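You operate a simulated robot arm through the tools that you are given. There is no shell and no other tool.

You run a simulated robot arm. Do the job below in one go: nothing can be reset, and whatever is moved stays where it is left.

Task
Jog the tall blue stack square, fit it in the brass hopper and crank the counter to 75.
Fine: zero the counter before winding; the window ends on 75 CARDS, a red slip in the stack; leave the other stacks. Set down upright: tall blue stack.

Only the result counts: the job must be done as asked and must still hold three seconds after the hand-in. Knocking over, shifting, dropping, spilling or breaking anything else fails it.

Robot
A 6-joint arm with a two-finger gripper, fixed in place. Base frame: the origin is at the foot of the arm, x ahead of it, y to its left, z up. Lengths are in mm, angles in degrees, forces in N, time in s.
It reaches about 1298 mm from its shoulder. Its first joint turns from -149.0 to 149.0 degrees. Payload 1.57 kg.
The tool frame sits at the grasp point between the pads (the TCP): z along the fingers, y along the line on which they close. The tips reach 21 mm beyond it. The gripper opens to 70 mm. The gripper's body begins 50 mm behind the TCP.
Orientation is told as [roll, pitch, yaw] about the base's x, y, z axes, in that order, counted from this pose: with the fingers straight down and closing along the base's y, the tool's x points along the base's -x, its y along +y and its z along -z.

Tools
- The arm moves only by the tool servo_tool. Its argument "series" is a list that holds one entry, the list of rows, each a list of 7 numbers: the turn, a rotation vector about the tool's x, y, z in degrees, then the shift along the tool's x, y, z in mm, then the gripper command, from -1 (fully open) to 1 (shut), values between in proportion. In form: [[[rx, ry, rz, x, y, z, jaw], ...]]. A call has 1 to 20 rows; each row shifts and turns the commanded pose from where the row before left it, along the tool's axes as they then stand. A row lasts 0.2 s, in which the tool goes at most 50 mm and 8.6 degrees; a call with a longer step from one row to the next is refused whole, and so is a gripper value outside its range. A pose out of reach is approached as far as the arm can. The call stops where the force on the tool passes 40 N (or 10 N more than at its start, if that is more) or the arm is blocked; 0.2 s more then pass. Each finger halts on what it meets, pressing with about 30 N; the grip force reading is that of the motor and also rises with nothing between the fingers. The clock runs only during rows and for 0.2 s after the last one: add rows that do not move to give the fingers time. The reply holds the time, the measured pose of the TCP, the force on the tool along the base axes, the opening and the grip force, in the units named above and with some noise, with the torque about the TCP (base axes, N m) and any sound that the robot's microphone picked up, and new pictures: "views" is both (left out), scene, wrist or none.
- Cameras (640 x 400 px; columns grow to the right, rows downward): "scene" is fixed at [50.9, -498.4, 1553.7]; the picture's right is [-0.56, -0.83, 0.00], its down [-0.55, 0.37, -0.74] and it looks along [0.62, -0.42, -0.67] (base axes); focal length 251 px, centre (320, 200). "wrist" rides on the gripper at [79, 4, -81] in the tool frame; the picture's right is [-0.05, 1.00, 0.00], its down [-0.67, -0.04, -0.74] and it looks along [-0.74, -0.04, 0.67] (tool axes); focal length 256 px, centre (320, 200). There is no depth. A picture from a camera that has moved, and an enlarged one, comes with that camera's place and axes in the base frame and with its lens.
- raise_lower(by): slides the trunk up (or, below 0, down) by that many mm; the arm rides with it, the base frame stays. It gives what a move gives, with no picture.
- zoom(camera, box): a new picture of the part [left, top, right, bottom] of that camera's present view, enlarged. The clock stands still meanwhile.
- finish_job(): hands the job in; it is judged then, once.

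Places have to be worked out from the pictures, the camera data and where the tool is seen. Open the gripper and draw the arm clear of the work before you hand the job in, unless the task says otherwise.

The tools are called after "Request:" as a command line: name --argument value ..., lists and objects as JSON in quotes. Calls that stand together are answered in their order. servo_tool: Moves the arm, as the interface text tells. Its arguments: {"type":"object","properties":{"series":{"type":"array","items":{"type":"array","items":{"type":"array","items":{"type":"number"}}}},"views":{"type":"string","enum":["both","scene","wrist","none"]}},"required":["series"]} The other tools are called the same way: raise_lower (by) slides the trunk up or down; zoom (camera, box) takes an enlarged picture of a part of a camera's view; finish_job () hands the job in.

At the start:

```text
t: 0.0
tool_pos: [512.8, -440.0, 1267.0]
tool_rot: [0.1, 0.0, 0.0]
contact_force: [0.4, -0.1, 0.2]
wrist_torque: [-0.02, 0.0, 0.0]
finger_gap: 70.2
finger_force: 0.0
trunk travel left (down, up): [-948.0, 22.0]
```

scene: 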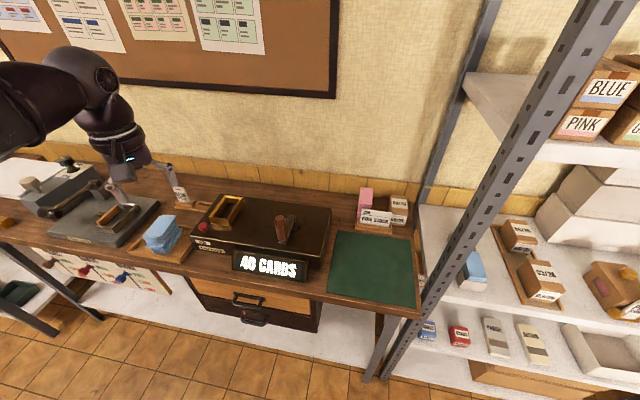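
wrist: 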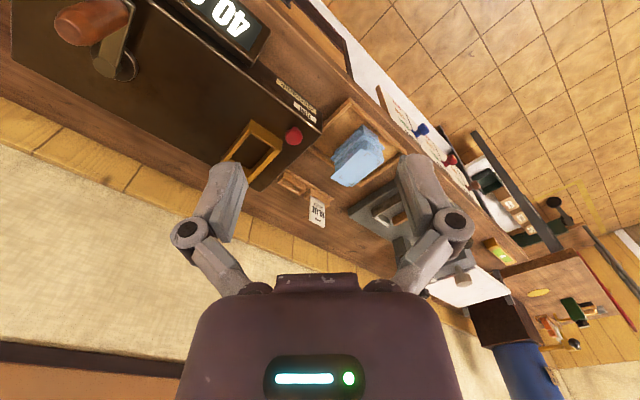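

I see a bench with a counter machine showing 40 CARDS, a brass hopper, a crank, a red button, and a blue stack on a tray. I'll zoom in on these before moving.

Request:
zoom --camera "scene" --box '[120, 160, 340, 300]'

Request:
zoom --camera "wrist" --box '[220, 60, 480, 240]'

Request:
zoom --camera "scene" --box '[400, 180, 600, 360]'

Request:
zoom --camera "scene" --box '[0, 130, 200, 300]'

Request:
zoom --camera "scene" --box '[0, 0, 340, 100]'

```text
2.86 times, centred on (230, 230) of scene
camera zoom: at [50.9, -498.4, 1553.7], right [-0.56, -0.83, 0.0], down [-0.55, 0.37, -0.74], along [0.62, -0.42, -0.67], focal length 718 px, centre (577, 114)
```

zoom: 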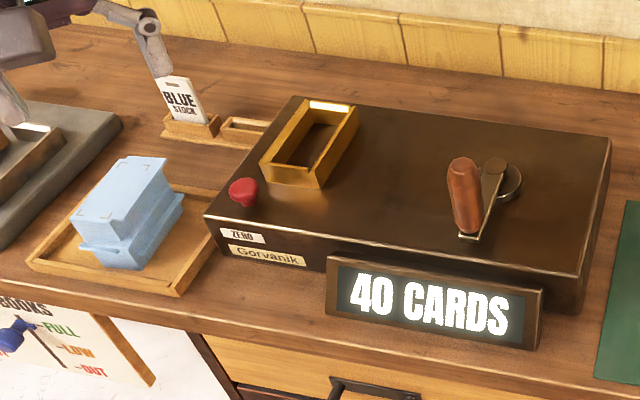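

```text
2.22 times, centred on (350, 150) of wrist
camera zoom: at [432.5, -436.3, 1348.6], right [0.05, 1.0, 0.0], down [0.67, -0.04, 0.74], along [0.74, -0.04, -0.67], focal length 569 px, centre (253, 311)
```

zoom: 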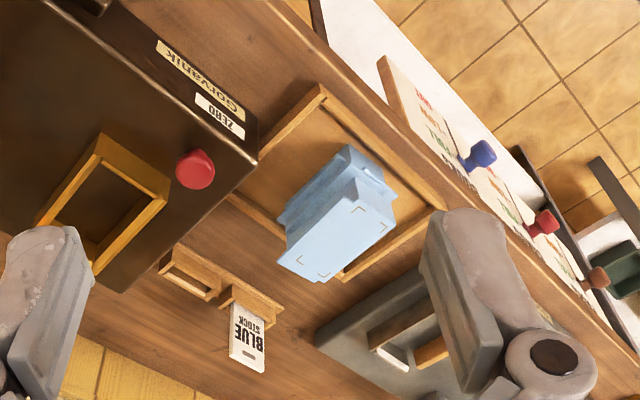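

```text
2.22 times, centred on (500, 270) of scene
camera zoom: at [50.9, -498.4, 1553.7], right [-0.56, -0.83, 0.0], down [-0.55, 0.37, -0.74], along [0.62, -0.42, -0.67], focal length 558 px, centre (-80, 44)
```

zoom: 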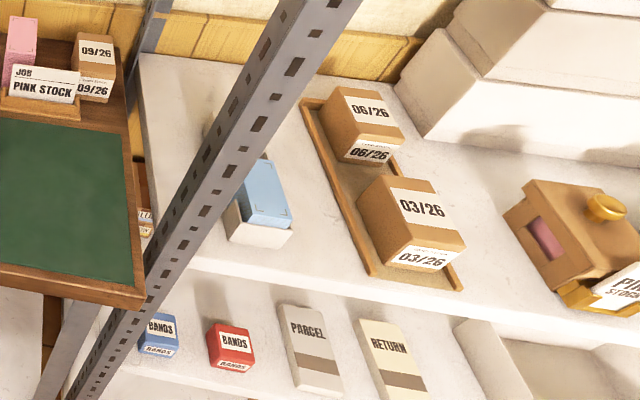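

```text
2.35 times, centred on (100, 215) of scene
camera zoom: at [50.9, -498.4, 1553.7], right [-0.56, -0.83, 0.0], down [-0.55, 0.37, -0.74], along [0.62, -0.42, -0.67], focal length 591 px, centre (838, 165)
```

zoom: 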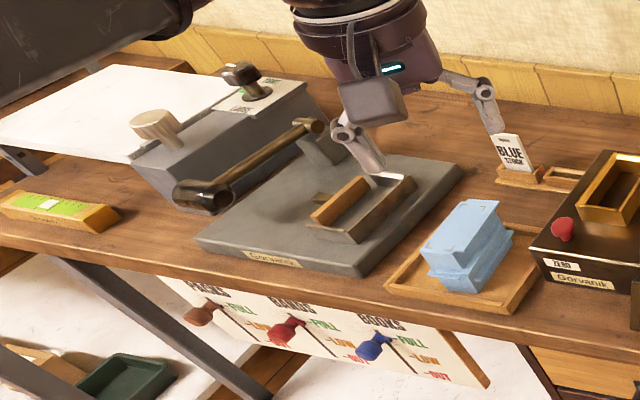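

```text
1.88 times, centred on (170, 50) of scene
camera zoom: at [50.9, -498.4, 1553.7], right [-0.56, -0.83, 0.0], down [-0.55, 0.37, -0.74], along [0.62, -0.42, -0.67], focal length 473 px, centre (602, 482)
```

zoom: 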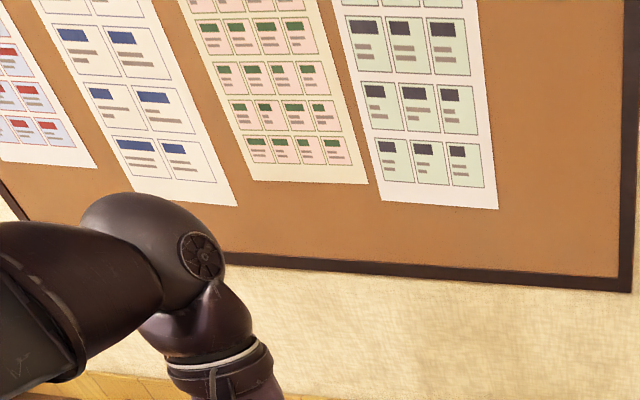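

The machine, hopper, crank and ZERO button are clear. The bench runs about 45° to the base axes, so I'll yaw the tool to match it and move left above the stack, still high, for a better wrist view.

Request:
servo_tool --series '[[[0, 0, 7.5, 0, 0, 0, -1], [0, 0, 7.5, 0, 0, 0, -1], [0, 0, 7.5, 0, 0, 0, -1], [0, 0, 7.5, 0, 0, 0, -1], [0, 0, 7.5, 0, 0, 0, -1], [0, 0, 7.5, 0, 0, 0, -1], [0, 0, 0, 0, 44, 0, -1], [0, 0, 0, 0, 44, 0, -1], [0, 0, 0, 0, 44, 0, -1], [0, 0, 0, 0, 44, 0, -1], [0, 0, 0, 0, 44, 0, -1], [0, 0, 0, 0, 0, 40, -1]]]' --views "both"

```text
t: 2.6
tool_pos: [666.6, -284.1, 1267.3]
tool_rot: [0.1, 0.0, -45.0]
contact_force: [-0.6, 0.6, 0.0]
wrist_torque: [0.01, -0.02, 0.03]
finger_gap: 70.0
finger_force: 0.0
out of reach, approached as far as the arm can: row 12
trunk travel left (down, up): [-948.0, 22.0]
camera wrist: at [613.3, -226.3, 1348.8], right [0.74, 0.67, 0.0], down [0.45, -0.5, 0.74], along [0.5, -0.55, -0.67], focal length 256 px, centre (320, 200)
```

scene: 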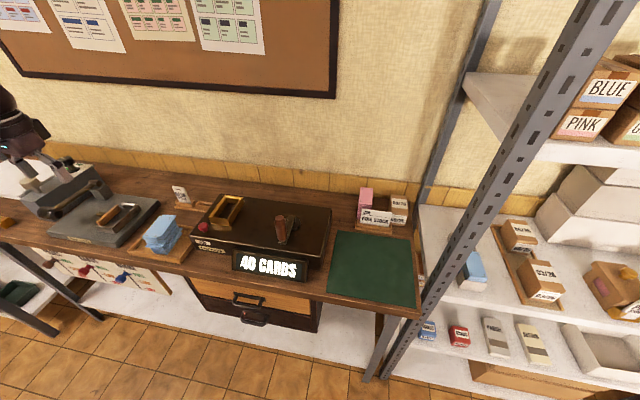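
wrist: 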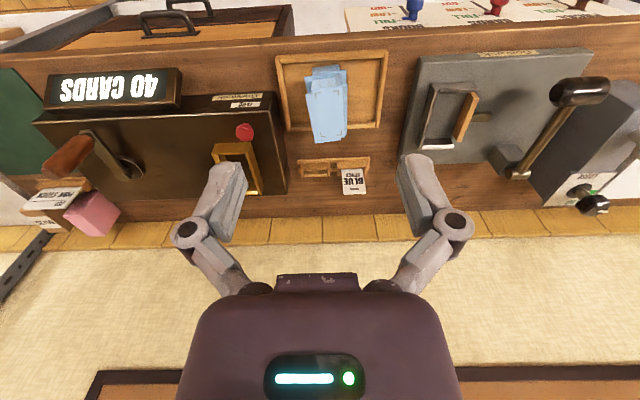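

The wrist view is now square to the bench. I'll zoom on the stack, hopper and machine, then lower the trunk, because the arm can't reach further down at this height.

Request:
zoom --camera "wrist" --box '[180, 30, 420, 200]'

Request:
zoom --camera "wrist" --box '[0, 60, 280, 240]'

Request:
raise_lower --by -150

```text
2.35 times, centred on (300, 115) of wrist
camera zoom: at [613.3, -226.3, 1348.8], right [0.74, 0.67, 0.0], down [0.45, -0.5, 0.74], along [0.5, -0.55, -0.67], focal length 602 px, centre (367, 400)
```

zoom: 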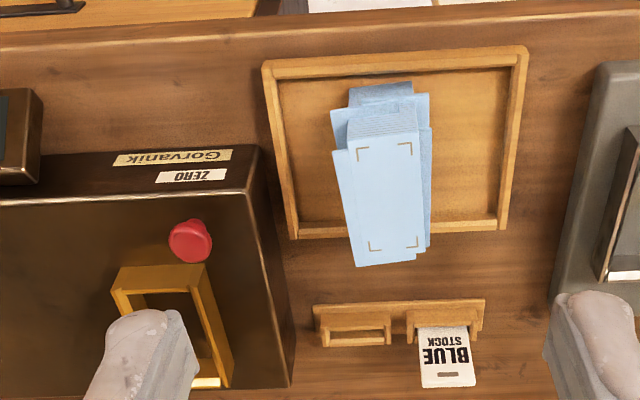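

```text
2.22 times, centred on (140, 150) of wrist
camera zoom: at [613.3, -226.3, 1348.8], right [0.74, 0.67, 0.0], down [0.45, -0.5, 0.74], along [0.5, -0.55, -0.67], focal length 569 px, centre (720, 311)
```

zoom: 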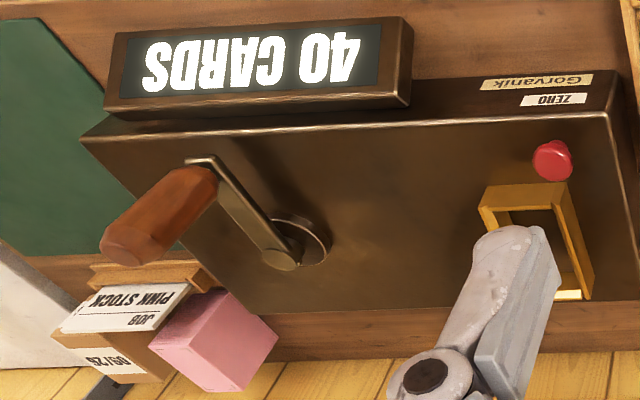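

```text
t: 4.3
tool_pos: [667.7, -284.1, 1115.9]
tool_rot: [0.0, 0.0, -45.0]
contact_force: [-0.2, -0.3, 0.2]
wrist_torque: [0.01, -0.04, -0.03]
finger_gap: 70.2
finger_force: 0.0
trunk travel left (down, up): [-798.0, 172.0]
```

The trunk is 150 mm lower and the TCP is at z≈1116. I'll take fresh pictures from here.

Request:
servo_tool --series '[[[0, 0, 0, 30, 0, 0, -1]]]' --views "both"

Request:
zoom --camera "wrist" --box '[220, 20, 460, 190]'

```text
t: 4.8
tool_pos: [643.3, -262.4, 1116.7]
tool_rot: [0.0, 0.0, -45.1]
contact_force: [-0.1, -0.1, 0.2]
wrist_torque: [-0.03, 0.0, -0.02]
finger_gap: 69.8
finger_force: 0.1
trunk travel left (down, up): [-798.0, 172.0]
camera wrist: at [589.9, -204.3, 1199.1], right [0.74, 0.67, 0.0], down [0.45, -0.5, 0.75], along [0.5, -0.55, -0.67], focal length 256 px, centre (320, 200)
```

scene: 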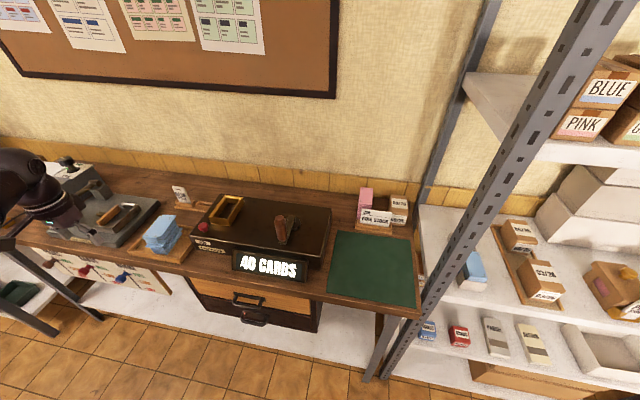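
wrist: 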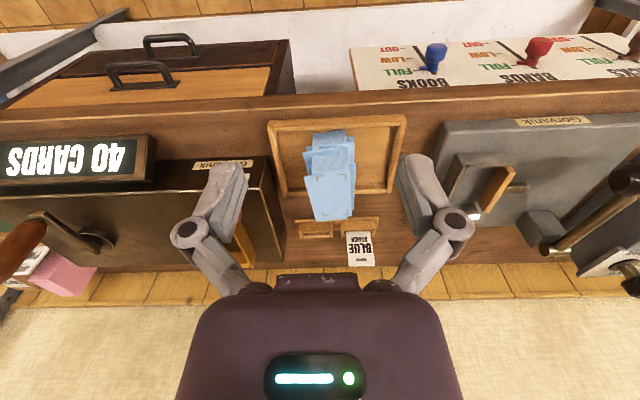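

```text
2.35 times, centred on (340, 105) of wrist
camera zoom: at [589.9, -204.3, 1199.1], right [0.74, 0.67, 0.0], down [0.45, -0.5, 0.75], along [0.5, -0.55, -0.67], focal length 602 px, centre (273, 424)
```

zoom: 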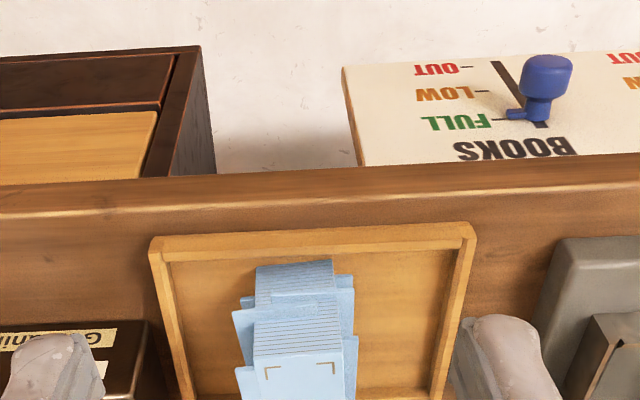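

I want a near-vertical look at the stack, tray and hopper. I'll move over the bench at this safe height and pitch the tool back about 40°, so the wrist camera points down.

Request:
servo_tool --series '[[[0, 0, 0, -40, 0, 0, -1], [0, 0, 0, -40, 0, 0, -1], [0, 0, 0, -40, 0, 0, -1], [0, 0, 0, -40, -20, 0, -1], [0, 0, 0, 0, -20, 0, -1], [0, 8, 0, 0, 0, 0, -1], [0, 8, 0, 0, 0, 0, -1], [0, 8, 0, 0, 0, 0, -1], [0, 8, 0, 0, 0, 0, -1], [0, 8, 0, 0, 0, 0, -1], [0, 0, 0, 0, 0, 0, -1]]]' --views "both"

Request:
zoom --camera "wrist" --box '[160, 0, 480, 200]'

```text
t: 7.2
tool_pos: [732.2, -401.0, 1135.8]
tool_rot: [0.5, 26.1, -45.0]
contact_force: [-1.1, -0.3, -0.3]
wrist_torque: [-0.03, -0.01, 0.01]
finger_gap: 69.7
finger_force: 0.1
out of reach, approached as far as the arm can: row 7, 8, 9, 10
trunk travel left (down, up): [-798.0, 172.0]
camera wrist: at [709.0, -375.0, 1244.1], right [0.74, 0.67, -0.02], down [0.62, -0.68, 0.38], along [0.24, -0.29, -0.93], focal length 256 px, centre (320, 200)
```

scene: 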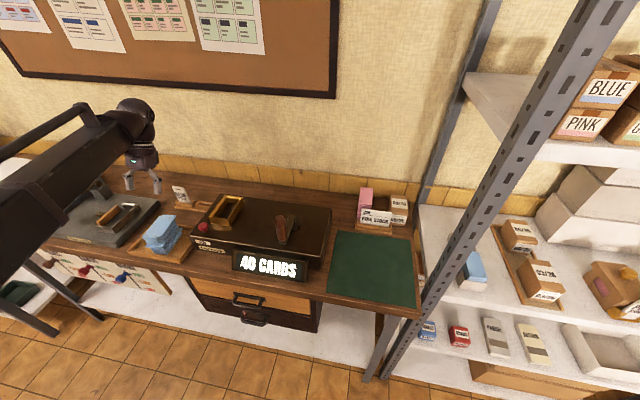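
wrist: 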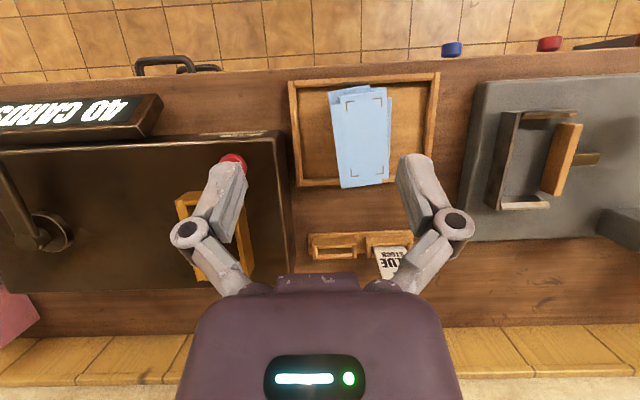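

```text
2.00 times, centred on (320, 100) of wrist
camera zoom: at [709.0, -375.0, 1244.1], right [0.74, 0.67, -0.02], down [0.62, -0.68, 0.38], along [0.24, -0.29, -0.93], focal length 512 px, centre (320, 400)
```

zoom: 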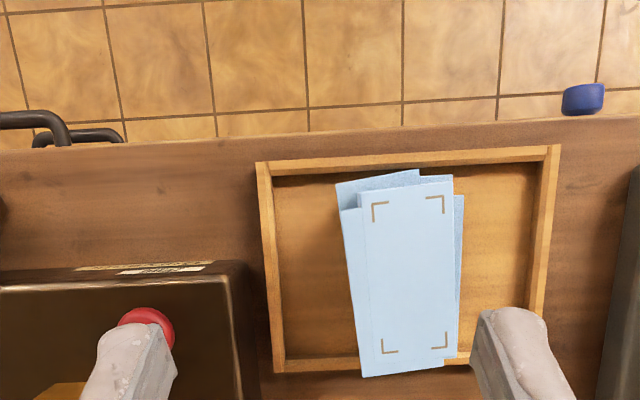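

The arm is near its reach limit because the trunk is high. I'll un-tilt and raise the tool, so that I can lower the trunk further and work comfortably.

Request:
servo_tool --series '[[[0, -8, 0, 0, 0, 0, -1], [0, -8, 0, 0, 0, 0, -1], [0, -8, 0, 0, 0, 0, -1], [0, 0, 0, 0, 0, -45, -1], [0, 0, 0, 0, 0, -45, -1], [0, 0, 0, 0, 0, -45, -1], [0, 0, 0, 0, 0, -45, -1], [0, 0, 0, 0, 0, -45, -1]]]' --views "none"

```text
t: 8.9
tool_pos: [731.5, -403.0, 1117.8]
tool_rot: [0.3, 2.1, -45.2]
contact_force: [1.7, -0.2, -0.2]
wrist_torque: [-0.02, 0.01, 0.01]
finger_gap: 69.9
finger_force: 0.1
out of reach, approached as far as the arm can: row 1, 2, 3, 4, 5, 6, 7, 8
trunk travel left (down, up): [-798.0, 172.0]
```

Even upward moves are refused here, so this is a limb limit rather than simple distance. I'll pull back toward the robot and then try going up, to learn where the limit lies.

Request:
servo_tool --series '[[[0, -2, 0, 40, 0, 0, -1], [0, 0, 0, 40, 0, 0, -1], [0, 0, 0, 40, 0, 0, -1]]]' --views "none"

Request:
servo_tool --series '[[[0, 0, 0, 0, 0, -20, -1], [0, 0, 0, 0, 0, -20, -1], [0, 0, 0, 0, 0, -20, -1]]]' --views "scene"

```text
t: 9.8
tool_pos: [648.3, -316.0, 1116.7]
tool_rot: [0.3, -0.1, -45.2]
contact_force: [0.8, -0.7, -0.3]
wrist_torque: [-0.01, 0.0, -0.03]
finger_gap: 70.2
finger_force: 0.1
out of reach, approached as far as the arm can: row 2
trunk travel left (down, up): [-798.0, 172.0]
```

```text
t: 10.6
tool_pos: [649.4, -317.1, 1116.5]
tool_rot: [0.4, 0.0, -45.1]
contact_force: [-0.1, 0.0, 0.2]
wrist_torque: [-0.03, -0.01, 0.03]
finger_gap: 69.8
finger_force: 0.0
out of reach, approached as far as the arm can: row 1, 2, 3
trunk travel left (down, up): [-798.0, 172.0]
```

scene: 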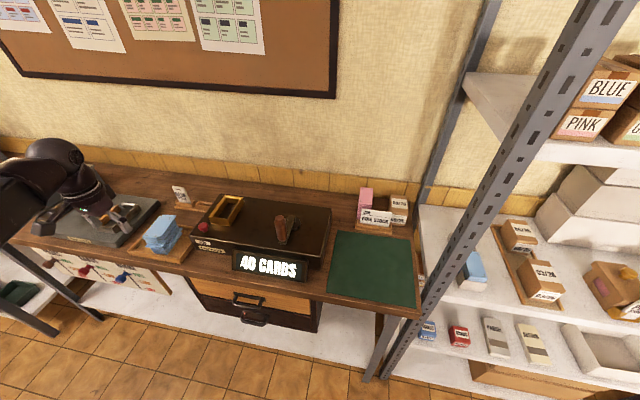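

Raising changes nothing, and the z value follows the trunk exactly. It looks like a SCARA-type arm whose wrist height is set only by the trunk. I'll confirm with a small downward row.

Request:
servo_tool --series '[[[0, 0, 0, 0, 0, 10, -1], [0, 0, 0, 0, 0, 10, -1]]]' --views "none"

Request:
servo_tool --series '[[[0, 8, 0, 0, 0, 0, -1], [0, 8, 0, 0, 0, 0, -1], [0, 8, 0, 0, 0, 0, -1], [0, 8, 0, 0, 0, 0, -1]]]' --views "none"

```text
t: 11.2
tool_pos: [650.7, -318.5, 1116.9]
tool_rot: [0.4, 0.0, -45.1]
contact_force: [0.2, -0.3, 1.1]
wrist_torque: [0.01, 0.02, 0.0]
finger_gap: 69.9
finger_force: 0.1
out of reach, approached as far as the arm can: row 1, 2
trunk travel left (down, up): [-798.0, 172.0]
```

```text
t: 12.2
tool_pos: [648.8, -315.8, 1135.4]
tool_rot: [0.9, 26.5, -45.0]
contact_force: [0.0, -0.7, 0.2]
wrist_torque: [0.03, -0.05, -0.02]
finger_gap: 70.0
finger_force: 0.1
out of reach, approached as far as the arm can: row 2, 3, 4
trunk travel left (down, up): [-798.0, 172.0]
```

Confirmed: vertical motion comes only from the trunk, and tilting swings the TCP about a wrist of fixed height, about 190 mm above it. Next I'll bring the tilted camera over the stack and lower the trunk a little for a close look.

Request:
servo_tool --series '[[[0, 0, 0, -32, 10, -16, -1], [0, 0, 0, -32, 10, -16, -1], [0, 0, 0, -32, 10, -16, -1], [0, 0, 0, -32, 10, -16, -1], [0, 0, 0, 0, 0, 0, -1]]]' --views "none"

Request:
raise_lower --by -50

Request:
zoom --camera "wrist" --box '[0, 0, 640, 400]'

Request:
zoom --camera "wrist" --box '[220, 40, 420, 165]'

```text
t: 13.3
tool_pos: [778.0, -388.6, 1135.7]
tool_rot: [0.9, 26.4, -45.0]
contact_force: [-0.1, 0.2, 0.5]
wrist_torque: [0.01, 0.0, -0.02]
finger_gap: 69.8
finger_force: 0.0
trunk travel left (down, up): [-798.0, 172.0]
```

```text
t: 14.3
tool_pos: [777.6, -389.4, 1085.6]
tool_rot: [0.8, 26.4, -45.0]
contact_force: [-0.4, -0.3, 0.1]
wrist_torque: [0.02, 0.0, 0.0]
finger_gap: 69.9
finger_force: 0.1
trunk travel left (down, up): [-748.0, 222.0]
```

```text
1.00 times, centred on (320, 200) of wrist (not enlarged: the box is as wide or as high as the picture)
camera zoom: at [755.0, -362.8, 1194.9], right [0.74, 0.67, -0.01], down [0.62, -0.69, 0.37], along [0.24, -0.28, -0.93], focal length 256 px, centre (320, 200)
```

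zoom: 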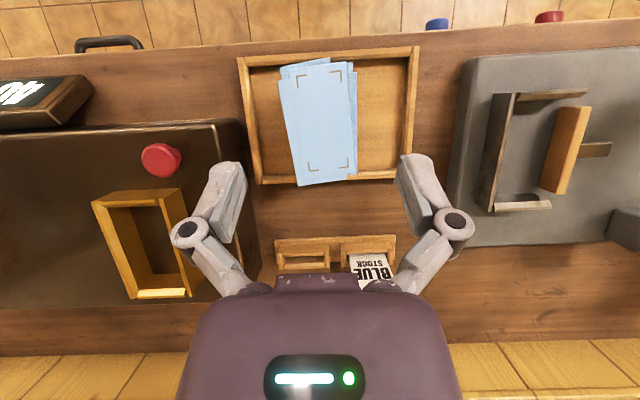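

```text
3.20 times, centred on (320, 102) of wrist
camera zoom: at [755.0, -362.8, 1194.9], right [0.74, 0.67, -0.01], down [0.62, -0.69, 0.37], along [0.24, -0.28, -0.93], focal length 819 px, centre (320, 512)
```

zoom: 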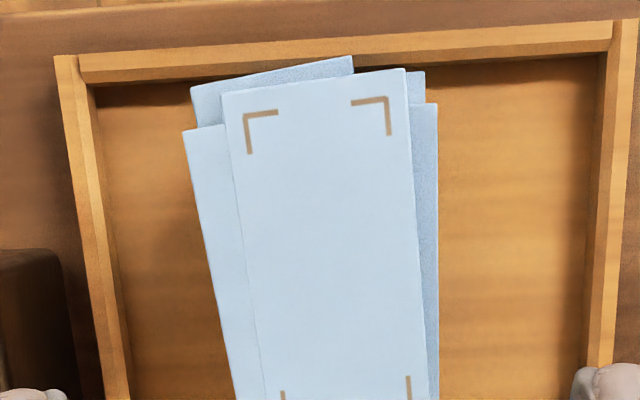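

The stack's top is near z≈970 and it is made of several offset slabs. The hopper is open on top, and there's a C-shaped fence jig with a wooden jaw to the right. I'll zoom further on the stack's sides, the jig and the hopper.

Request:
zoom --camera "scene" --box '[130, 200, 210, 250]'

Request:
zoom --camera "wrist" --box '[440, 40, 640, 240]'

Request:
zoom --camera "wrist" --box '[60, 120, 260, 320]'

Request:
zoom --camera "scene" --box '[185, 180, 265, 240]'

Request:
zoom --camera "scene" --box '[10, 150, 180, 255]'

```text
8.00 times, centred on (170, 225) of scene
camera zoom: at [50.9, -498.4, 1553.7], right [-0.56, -0.83, 0.0], down [-0.55, 0.37, -0.74], along [0.62, -0.42, -0.67], focal length 2011 px, centre (1520, 0)
```

zoom: 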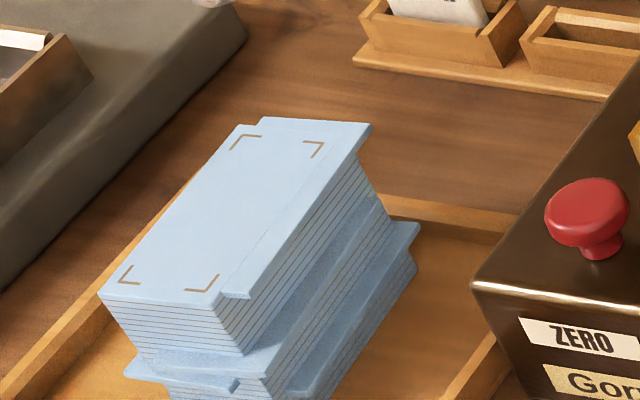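

```text
2.00 times, centred on (540, 140) of wrist
camera zoom: at [755.0, -362.8, 1194.9], right [0.74, 0.67, -0.01], down [0.62, -0.69, 0.37], along [0.24, -0.28, -0.93], focal length 512 px, centre (-120, 320)
```

zoom: 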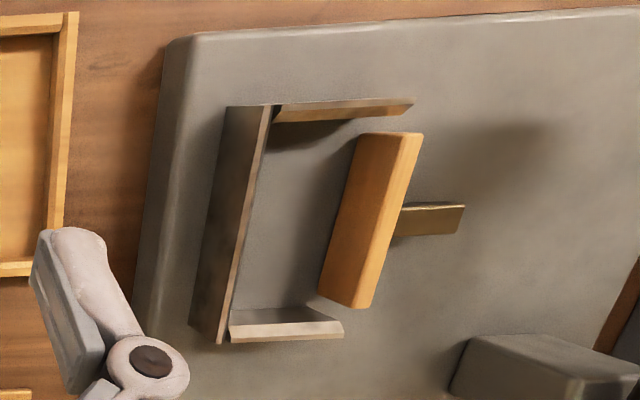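

```text
2.00 times, centred on (160, 220) of wrist
camera zoom: at [755.0, -362.8, 1194.9], right [0.74, 0.67, -0.01], down [0.62, -0.69, 0.37], along [0.24, -0.28, -0.93], focal length 512 px, centre (640, 160)
```

zoom: 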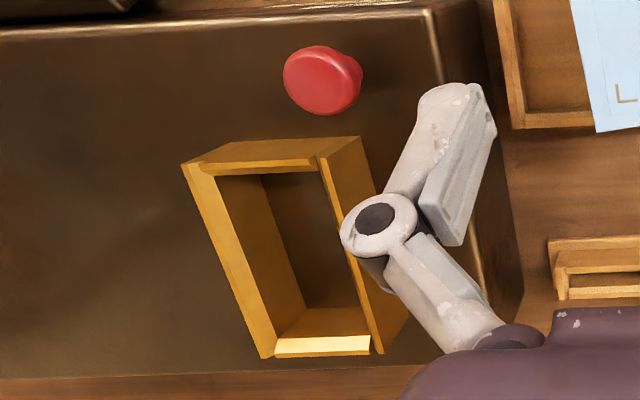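

```text
6.67 times, centred on (225, 210) of scene
camera zoom: at [50.9, -498.4, 1553.7], right [-0.56, -0.83, 0.0], down [-0.55, 0.37, -0.74], along [0.62, -0.42, -0.67], focal length 1676 px, centre (953, 133)
```

zoom: 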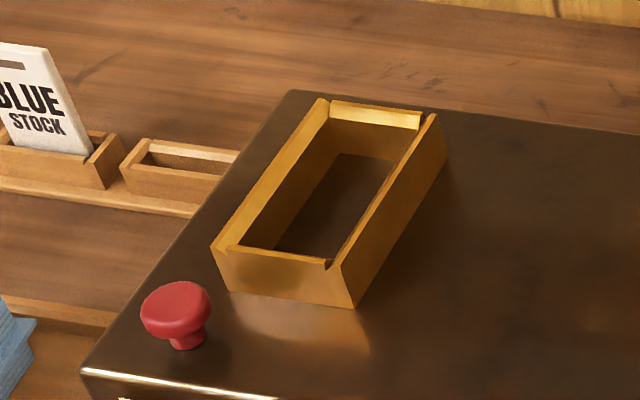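

```text
3.76 times, centred on (95, 202) of scene
camera zoom: at [50.9, -498.4, 1553.7], right [-0.56, -0.83, 0.0], down [-0.55, 0.37, -0.74], along [0.62, -0.42, -0.67], focal length 946 px, centre (1167, 191)
```

zoom: 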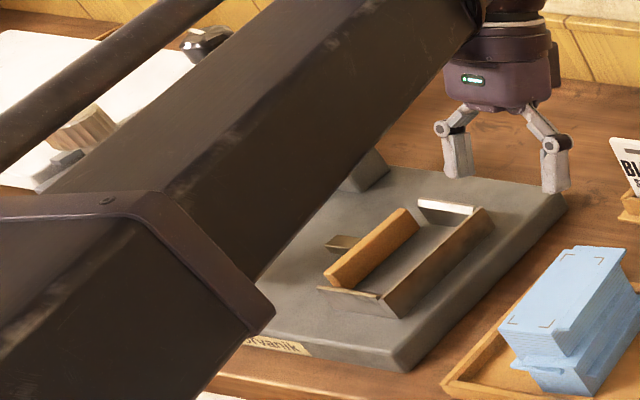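

The stack seems to be thick slabs plus thin ones at different offsets. I'll back away toward the robot, un-tilt and go lower, to see its front end side-on and learn how many pieces it has.

Request:
servo_tool --series '[[[0, 0, 0, 39, 0, 19.5, -1], [0, 0, 0, 39, 0, 19.5, -1], [0, 0, 0, 39, 0, 19.5, -1], [0, 0, 0, 39, 0, 19.5, -1], [0, -6.6, 0, 0, 0, 0, -1], [0, -6.6, 0, 0, 0, 0, -1], [0, -6.6, 0, 0, 0, 0, -1], [0, -6.6, 0, 0, 0, 0, -1], [0, 0, 0, 0, 0, 0, -1]]]' --views "none"

Request:
raise_lower --by -80

Request:
zoom --camera "wrist" --box '[0, 0, 640, 400]'

Request:
zoom --camera "wrist" --box '[240, 80, 420, 200]'

```text
t: 16.3
tool_pos: [656.1, -264.3, 1065.7]
tool_rot: [0.8, -0.1, -45.5]
contact_force: [0.0, 0.5, -0.2]
wrist_torque: [0.01, 0.01, -0.01]
finger_gap: 70.0
finger_force: 0.1
out of reach, approached as far as the arm can: row 5, 6, 7
trunk travel left (down, up): [-748.0, 222.0]
```

```text
t: 17.4
tool_pos: [655.6, -263.4, 986.1]
tool_rot: [0.7, 0.0, -45.4]
contact_force: [0.5, 0.1, -0.4]
wrist_torque: [0.01, -0.01, -0.01]
finger_gap: 69.8
finger_force: 0.0
trunk travel left (down, up): [-668.0, 302.0]
```

```text
1.00 times, centred on (320, 200) of wrist (not enlarged: the box is as wide or as high as the picture)
camera zoom: at [601.5, -206.9, 1068.7], right [0.75, 0.66, 0.01], down [0.44, -0.51, 0.74], along [0.5, -0.55, -0.67], focal length 256 px, centre (320, 200)
```

zoom: 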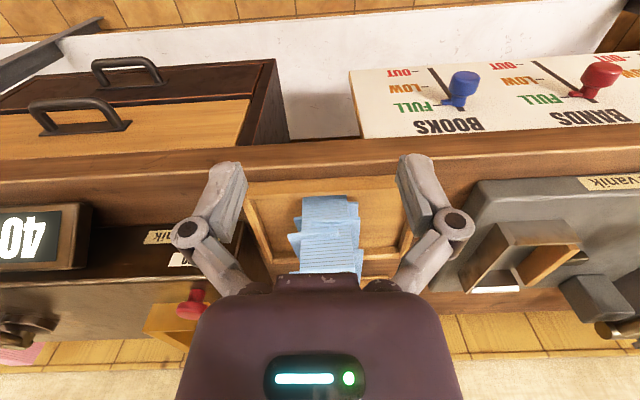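

```text
3.33 times, centred on (330, 140) of wrist
camera zoom: at [601.5, -206.9, 1068.7], right [0.75, 0.66, 0.01], down [0.44, -0.51, 0.74], along [0.5, -0.55, -0.67], focal length 853 px, centre (287, 400)
```

zoom: 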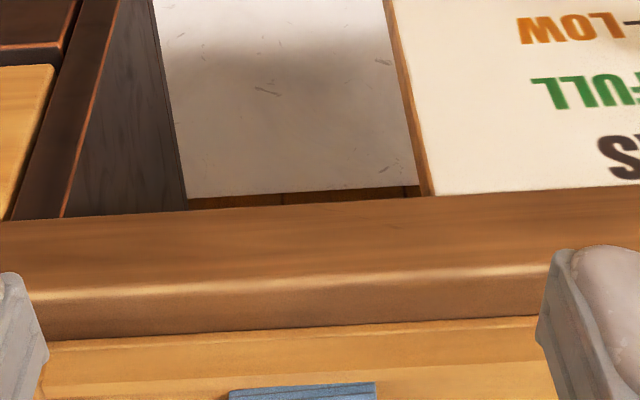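

The stack front is visible near (330, 235). I'll zoom there and on the jig.

Request:
zoom --camera "wrist" --box '[270, 185, 390, 275]'

Request:
zoom --camera "wrist" --box '[440, 170, 640, 340]'

Request:
zoom --camera "scene" --box '[130, 195, 220, 265]'

```text
4.44 times, centred on (330, 230) of wrist
camera zoom: at [601.5, -206.9, 1068.7], right [0.75, 0.66, 0.01], down [0.44, -0.51, 0.74], along [0.5, -0.55, -0.67], focal length 1138 px, centre (276, 67)
```

zoom: 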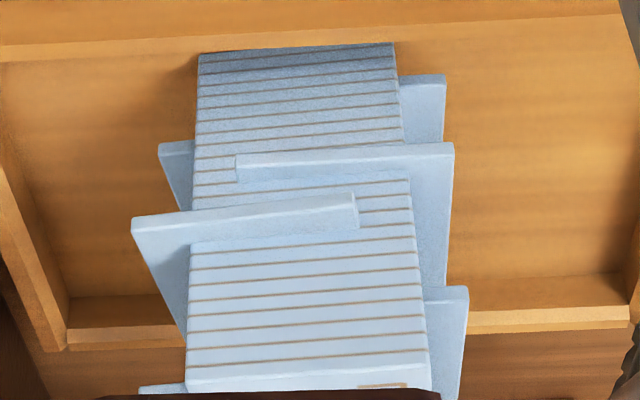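

```text
2.35 times, centred on (540, 255) of wrist
camera zoom: at [601.5, -206.9, 1068.7], right [0.75, 0.66, 0.01], down [0.44, -0.51, 0.74], along [0.5, -0.55, -0.67], focal length 602 px, centre (-198, 71)
```

zoom: 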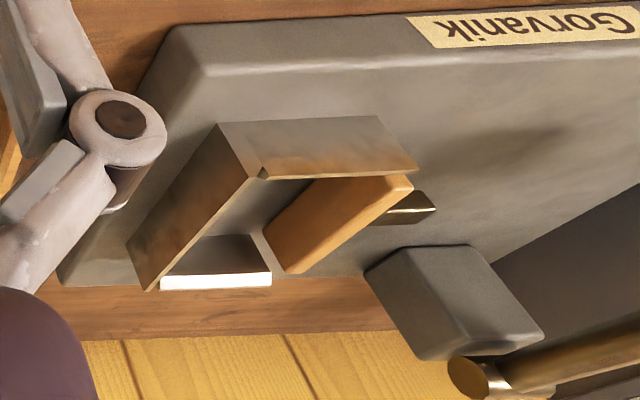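

```text
5.71 times, centred on (175, 230) of scene
camera zoom: at [50.9, -498.4, 1553.7], right [-0.56, -0.83, 0.0], down [-0.55, 0.37, -0.74], along [0.62, -0.42, -0.67], focal length 1436 px, centre (1149, 29)
```

zoom: 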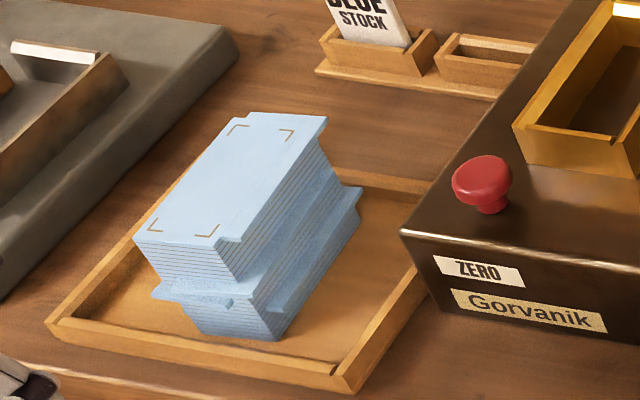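

Now it's clear: the stack is a straight striped core with several loose cards sticking out at odd offsets. Before touching it, I'll inspect the C-fence fixture from above.

Request:
raise_lower --by 80

Request:
servo_tool --series '[[[0.7, 0, -0.4, 0, 40, 0, -1], [0, 0, 0, 0, 40, 0, -1], [0, 0, 0, 0, 40, 0, -1], [0, 0, 0, 0, 40, 0, -1], [0, 0, 0, 0, 40, 0, -1], [0, 0, 0, -45, 0, 0, -1], [0, 0, 0, -45, 0, 0, -1], [0, 0, 0, -45, 0, 0, -1], [0, 0, 0, -25, 0, 0, -1], [0, 8, 0, 0, 0, 0, -1], [0, 8, 0, 0, 0, -5, -1], [0, 8, 0, 0, 0, -9, -1], [0, 8, 0, 0, 0, -12, -1], [0, 0, 0, 0, 0, 0, -1]]]' --views "both"

Request:
zoom --camera "wrist" --box '[220, 0, 640, 262]'

```text
t: 18.6
tool_pos: [654.7, -264.5, 1066.0]
tool_rot: [0.8, 0.1, -45.4]
contact_force: [0.5, 0.5, 0.9]
wrist_torque: [0.01, 0.01, 0.02]
finger_gap: 70.3
finger_force: 0.1
trunk travel left (down, up): [-748.0, 222.0]
```

```text
t: 21.6
tool_pos: [919.0, -234.3, 1090.0]
tool_rot: [1.6, 29.4, -45.1]
contact_force: [0.8, 0.4, 0.6]
wrist_torque: [0.04, -0.02, 0.01]
finger_gap: 69.9
finger_force: 0.1
out of reach, approached as far as the arm can: row 13
trunk travel left (down, up): [-748.0, 222.0]
camera wrist: at [899.1, -214.9, 1201.1], right [0.75, 0.66, 0.0], down [0.63, -0.71, 0.32], along [0.21, -0.24, -0.95], focal length 256 px, centre (320, 200)
```

scene: 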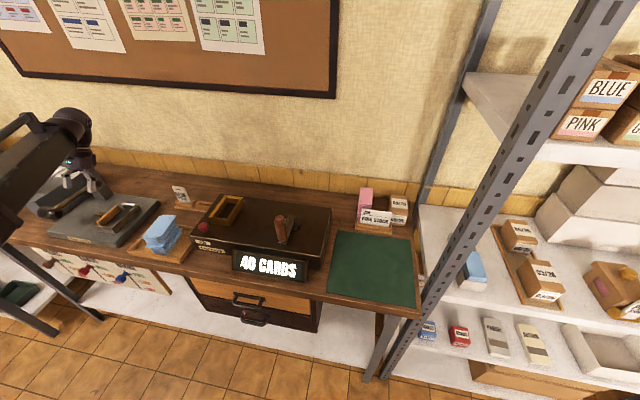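
wrist: 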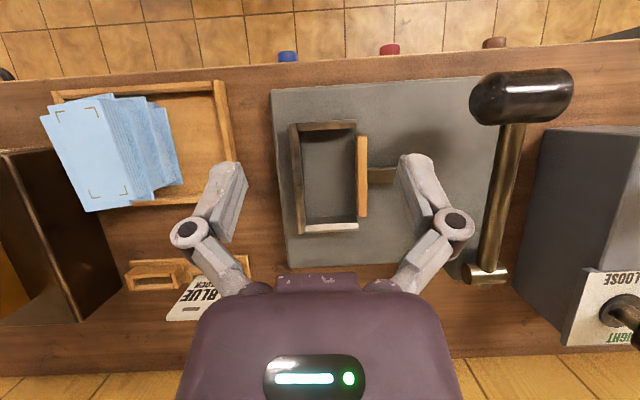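

```text
1.52 times, centred on (430, 131) of wrist
camera zoom: at [899.1, -214.9, 1201.1], right [0.75, 0.66, 0.0], down [0.63, -0.71, 0.32], along [0.21, -0.24, -0.95], focal length 390 px, centre (152, 305)
```

zoom: 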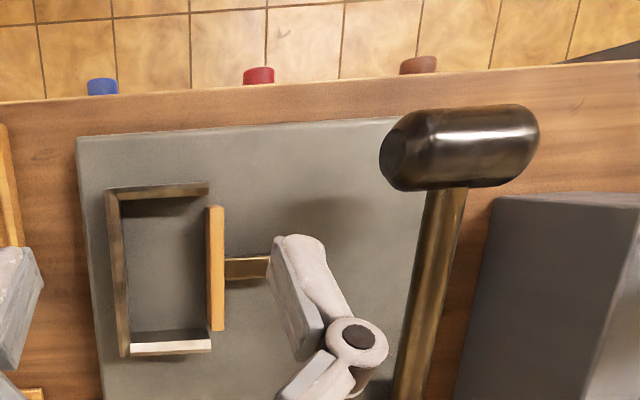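

The gray fixture is a lever vise with a C-fence. Next I'll test how the loose cards behave by squeezing the stack between the fingers. I'll un-tilt, fix the roll and move above the stack at height, aligned to its yaw of about −41°.

Request:
servo_tool --series '[[[0, -7.35, 0, 0, 0, 0, -1], [0, -7.35, 0, 0, 0, 0, -1], [0, -7.35, 0, 0, 0, 0, -1], [0, -7.35, 0, 0, 0, 0, -1], [0, 0, 0, 0, 0, 0, -1]]]' --views "none"

```text
t: 22.8
tool_pos: [917.8, -234.6, 1065.8]
tool_rot: [1.4, -0.2, -45.7]
contact_force: [0.0, 0.2, 0.5]
wrist_torque: [0.0, -0.03, -0.01]
finger_gap: 70.0
finger_force: 0.0
out of reach, approached as far as the arm can: row 1, 2, 3
trunk travel left (down, up): [-748.0, 222.0]
```

Correcting the small roll and yaw errors before travelling.

Request:
servo_tool --series '[[[1.4, 0.2, -4.5, 0, 0, 0, -1], [0, 0, 0, 0, 0, 0, -1]]]' --views "none"

```text
t: 23.4
tool_pos: [918.7, -235.5, 1066.9]
tool_rot: [-0.1, 0.1, -41.1]
contact_force: [-0.1, -1.1, -0.4]
wrist_torque: [0.01, -0.01, -0.02]
finger_gap: 70.1
finger_force: 0.0
trunk travel left (down, up): [-748.0, 222.0]
```

Rotation is clean now. Moving above the stack centre, estimated at about (771, −379).

Request:
servo_tool --series '[[[0, 0, 0, 3.4, -41, 0, -1], [0, 0, 0, 3.4, -41, 0, -1], [0, 0, 0, 3.4, -41, 0, -1], [0, 0, 0, 3.4, -41, 0, -1], [0, 0, 0, 3.5, -41.3, 0, -1], [0, 0, 0, 0, 0, 0, -1]]]' --views "both"

Request:
zoom --camera "wrist" --box '[200, 60, 440, 230]'

```text
t: 24.8
tool_pos: [767.0, -377.8, 1065.8]
tool_rot: [-0.1, 0.1, -41.2]
contact_force: [-0.1, 0.5, -0.5]
wrist_torque: [-0.03, -0.01, 0.01]
finger_gap: 70.3
finger_force: 0.1
trunk travel left (down, up): [-748.0, 222.0]
camera wrist: at [710.4, -323.8, 1148.6], right [0.7, 0.72, 0.0], down [0.48, -0.47, 0.74], along [0.53, -0.52, -0.67], focal length 256 px, centre (320, 200)
```

scene: 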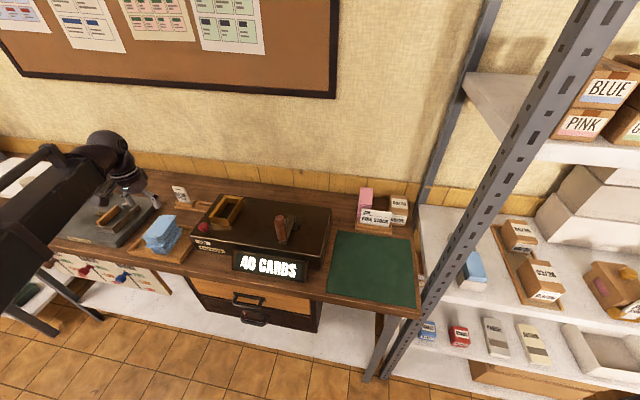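
wrist: 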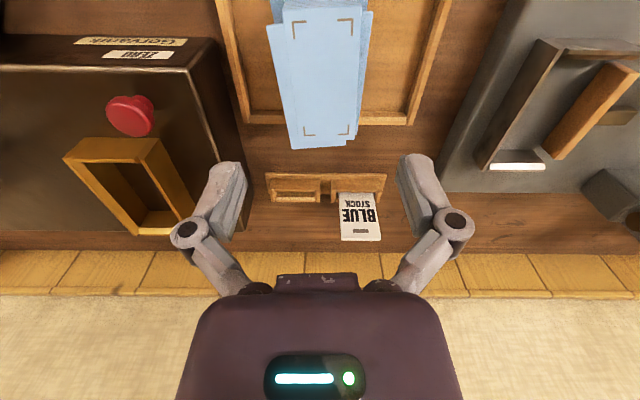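

```text
2.35 times, centred on (320, 145) of wrist
camera zoom: at [710.4, -323.8, 1148.6], right [0.7, 0.72, 0.0], down [0.48, -0.47, 0.74], along [0.53, -0.52, -0.67], focal length 602 px, centre (320, 329)
```

zoom: 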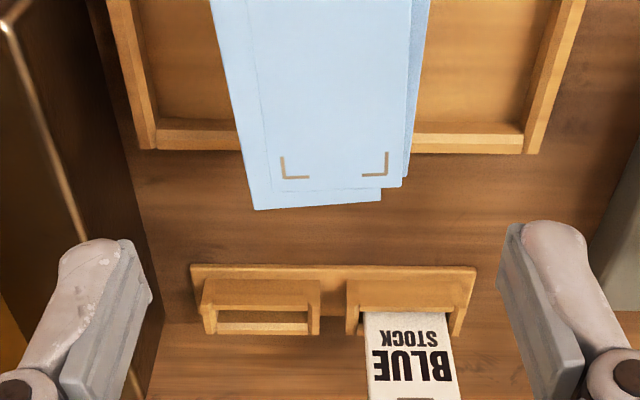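

At the far end of the stack the spread is only about 59 mm, against about 68 mm at the near end, so the open fingers fit best there. I'll shift 35 mm along the stack and lower so the tips come to about top level, then check.

Request:
servo_tool --series '[[[0, 0, 0, -35, 1, 0, -1], [0, 0, 0, 0, 0, 0, -1]]]' --views "none"

Request:
raise_lower --by -70

Request:
zoom --camera "wrist" --box '[200, 60, 440, 230]'

Request:
zoom --camera "scene" --box '[110, 170, 230, 260]'

```text
t: 25.4
tool_pos: [795.4, -399.6, 1067.5]
tool_rot: [-0.1, 0.1, -41.1]
contact_force: [-0.4, 1.1, 1.3]
wrist_torque: [0.02, -0.01, -0.01]
finger_gap: 70.0
finger_force: 0.1
trunk travel left (down, up): [-748.0, 222.0]
```

```text
t: 26.5
tool_pos: [796.0, -399.1, 997.0]
tool_rot: [-0.2, 0.2, -41.2]
contact_force: [0.6, -0.2, 0.2]
wrist_torque: [0.0, -0.03, -0.01]
finger_gap: 70.2
finger_force: 0.0
trunk travel left (down, up): [-678.0, 292.0]
```

```text
2.35 times, centred on (320, 145) of wrist
camera zoom: at [739.6, -345.4, 1078.8], right [0.7, 0.72, 0.0], down [0.48, -0.47, 0.74], along [0.53, -0.52, -0.67], focal length 602 px, centre (320, 329)
```

zoom: 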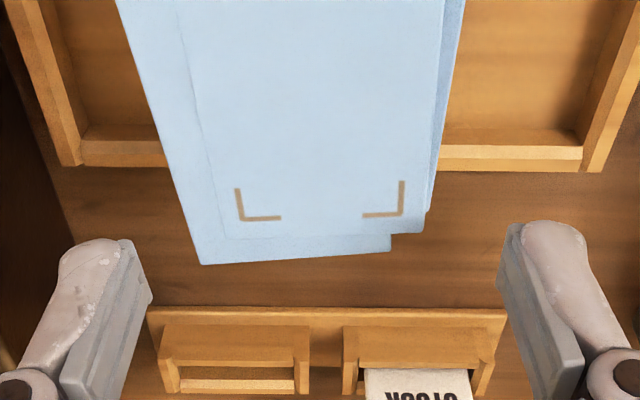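

```text
4.44 times, centred on (170, 215) of scene
camera zoom: at [50.9, -498.4, 1553.7], right [-0.56, -0.83, 0.0], down [-0.55, 0.37, -0.74], along [0.62, -0.42, -0.67], focal length 1117 px, centre (987, 133)
```

zoom: 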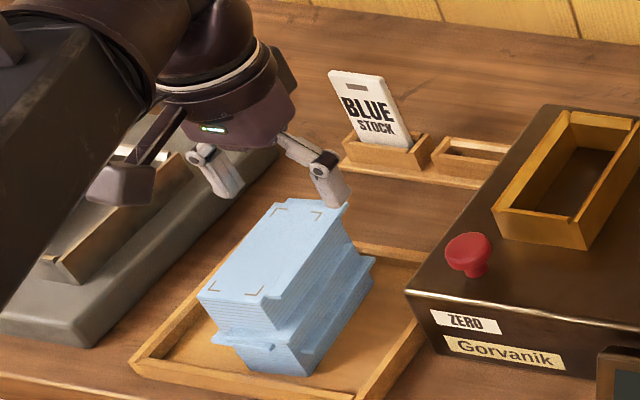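

Up close, the spread at the finger line runs from about −32.6 to +28 mm, so I'll shift 2.3 mm to centre and then lower in steps while watching the force.

Request:
servo_tool --series '[[[0, 0, 0, 0, -2.3, 0, -1], [0, 0, 0, 0, 0, 0, -1]]]' --views "none"

Request:
raise_lower --by -30

Request:
zoom --camera "wrist" --box '[200, 60, 440, 230]'

Request:
zoom --camera "scene" --box '[110, 170, 230, 260]'

```text
t: 27.1
tool_pos: [795.3, -401.5, 995.7]
tool_rot: [-0.1, 0.1, -41.3]
contact_force: [0.3, 0.3, -0.1]
wrist_torque: [0.03, 0.01, 0.0]
finger_gap: 70.1
finger_force: 0.0
trunk travel left (down, up): [-678.0, 292.0]
```

```text
t: 27.8
tool_pos: [794.4, -401.1, 967.4]
tool_rot: [-0.2, 0.1, -41.2]
contact_force: [0.4, -0.3, -0.4]
wrist_torque: [-0.02, -0.03, 0.04]
finger_gap: 69.8
finger_force: 0.0
trunk travel left (down, up): [-648.0, 322.0]
```

```text
2.35 times, centred on (320, 145) of wrist
camera zoom: at [737.7, -347.0, 1048.7], right [0.7, 0.72, 0.0], down [0.48, -0.47, 0.74], along [0.53, -0.52, -0.67], focal length 602 px, centre (320, 329)
```

zoom: 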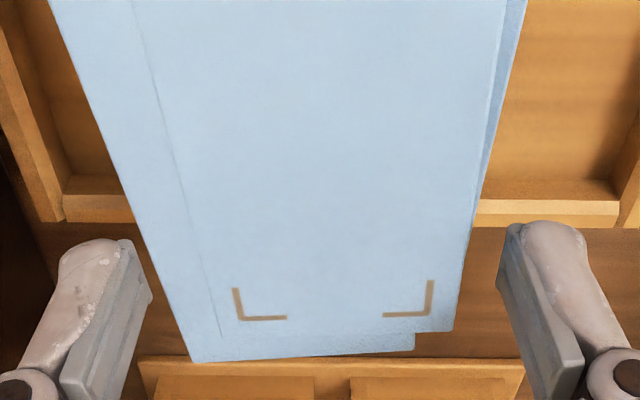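

```text
4.44 times, centred on (170, 215) of scene
camera zoom: at [50.9, -498.4, 1553.7], right [-0.56, -0.83, 0.0], down [-0.55, 0.37, -0.74], along [0.62, -0.42, -0.67], focal length 1117 px, centre (987, 133)
```

zoom: 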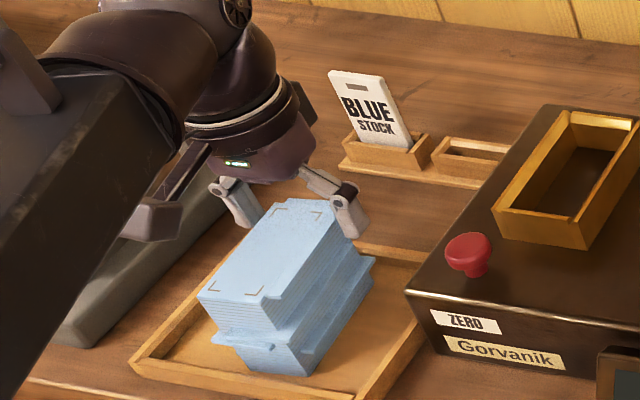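

The fingers straddle the far end cleanly with no contact. Lowering another 34 mm, then a gentle squeeze to see how the loose cards respond.

Request:
raise_lower --by -34

Request:
servo_tool --series '[[[0, 0, 0, 0, 0, 0, -0.6], [0, 0, 0, 0, 0, 0, -0.4], [0, 0, 0, 0, 0, 0, -0.2], [0, 0, 0, 0, 0, 0, 0], [0, 0, 0, 0, 0, 0, 0.2], [0, 0, 0, 0, 0, 0, 0.4]]]' --views "both"

Request:
zoom --camera "wrist" --box '[200, 60, 440, 230]'

Request:
zoom --camera "scene" --box '[110, 170, 230, 260]'

```text
t: 28.6
tool_pos: [795.5, -401.4, 932.9]
tool_rot: [-0.1, 0.1, -41.3]
contact_force: [-0.7, -0.4, 0.3]
wrist_torque: [0.03, 0.0, -0.01]
finger_gap: 70.2
finger_force: 0.0
trunk travel left (down, up): [-614.0, 356.0]
```

```text
t: 30.0
tool_pos: [793.9, -400.4, 933.4]
tool_rot: [-0.2, 0.0, -41.1]
contact_force: [6.9, 1.5, 15.8]
wrist_torque: [0.03, 0.22, -0.19]
finger_gap: 50.8
finger_force: 29.9
trunk travel left (down, up): [-614.0, 356.0]
camera wrist: at [737.4, -346.4, 1015.5], right [0.7, 0.72, 0.0], down [0.48, -0.47, 0.74], along [0.53, -0.52, -0.67], focal length 256 px, centre (320, 200)
```

scene: 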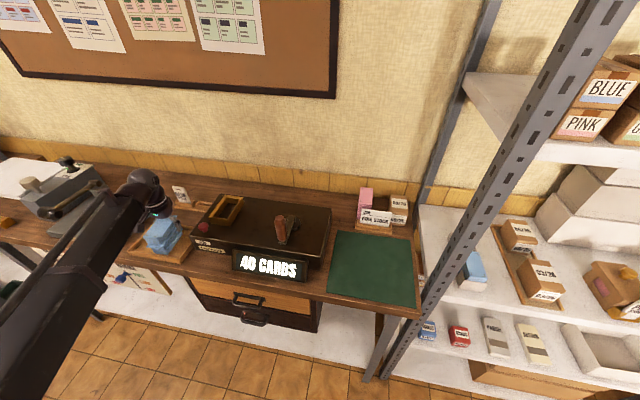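
wrist: 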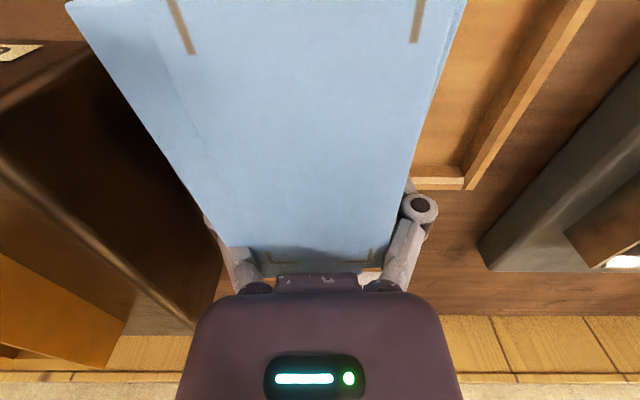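

```text
2.35 times, centred on (320, 145) of wrist
camera zoom: at [737.4, -346.4, 1015.5], right [0.7, 0.72, 0.0], down [0.48, -0.47, 0.74], along [0.53, -0.52, -0.67], focal length 602 px, centre (320, 329)
```

zoom: 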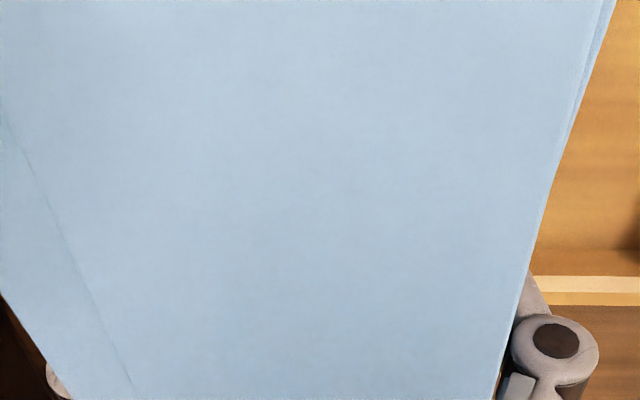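

```text
4.44 times, centred on (170, 215) of scene
camera zoom: at [50.9, -498.4, 1553.7], right [-0.56, -0.83, 0.0], down [-0.55, 0.37, -0.74], along [0.62, -0.42, -0.67], focal length 1117 px, centre (987, 133)
```

zoom: 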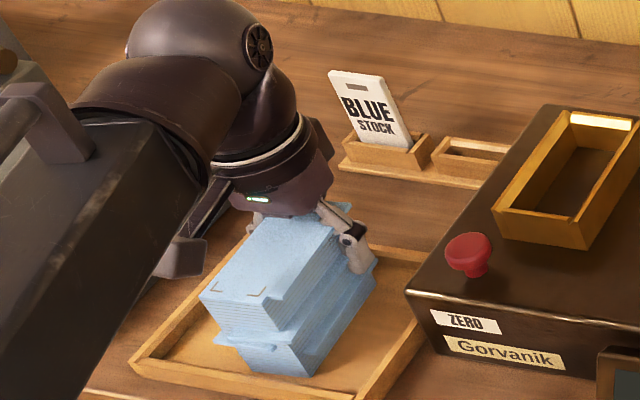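

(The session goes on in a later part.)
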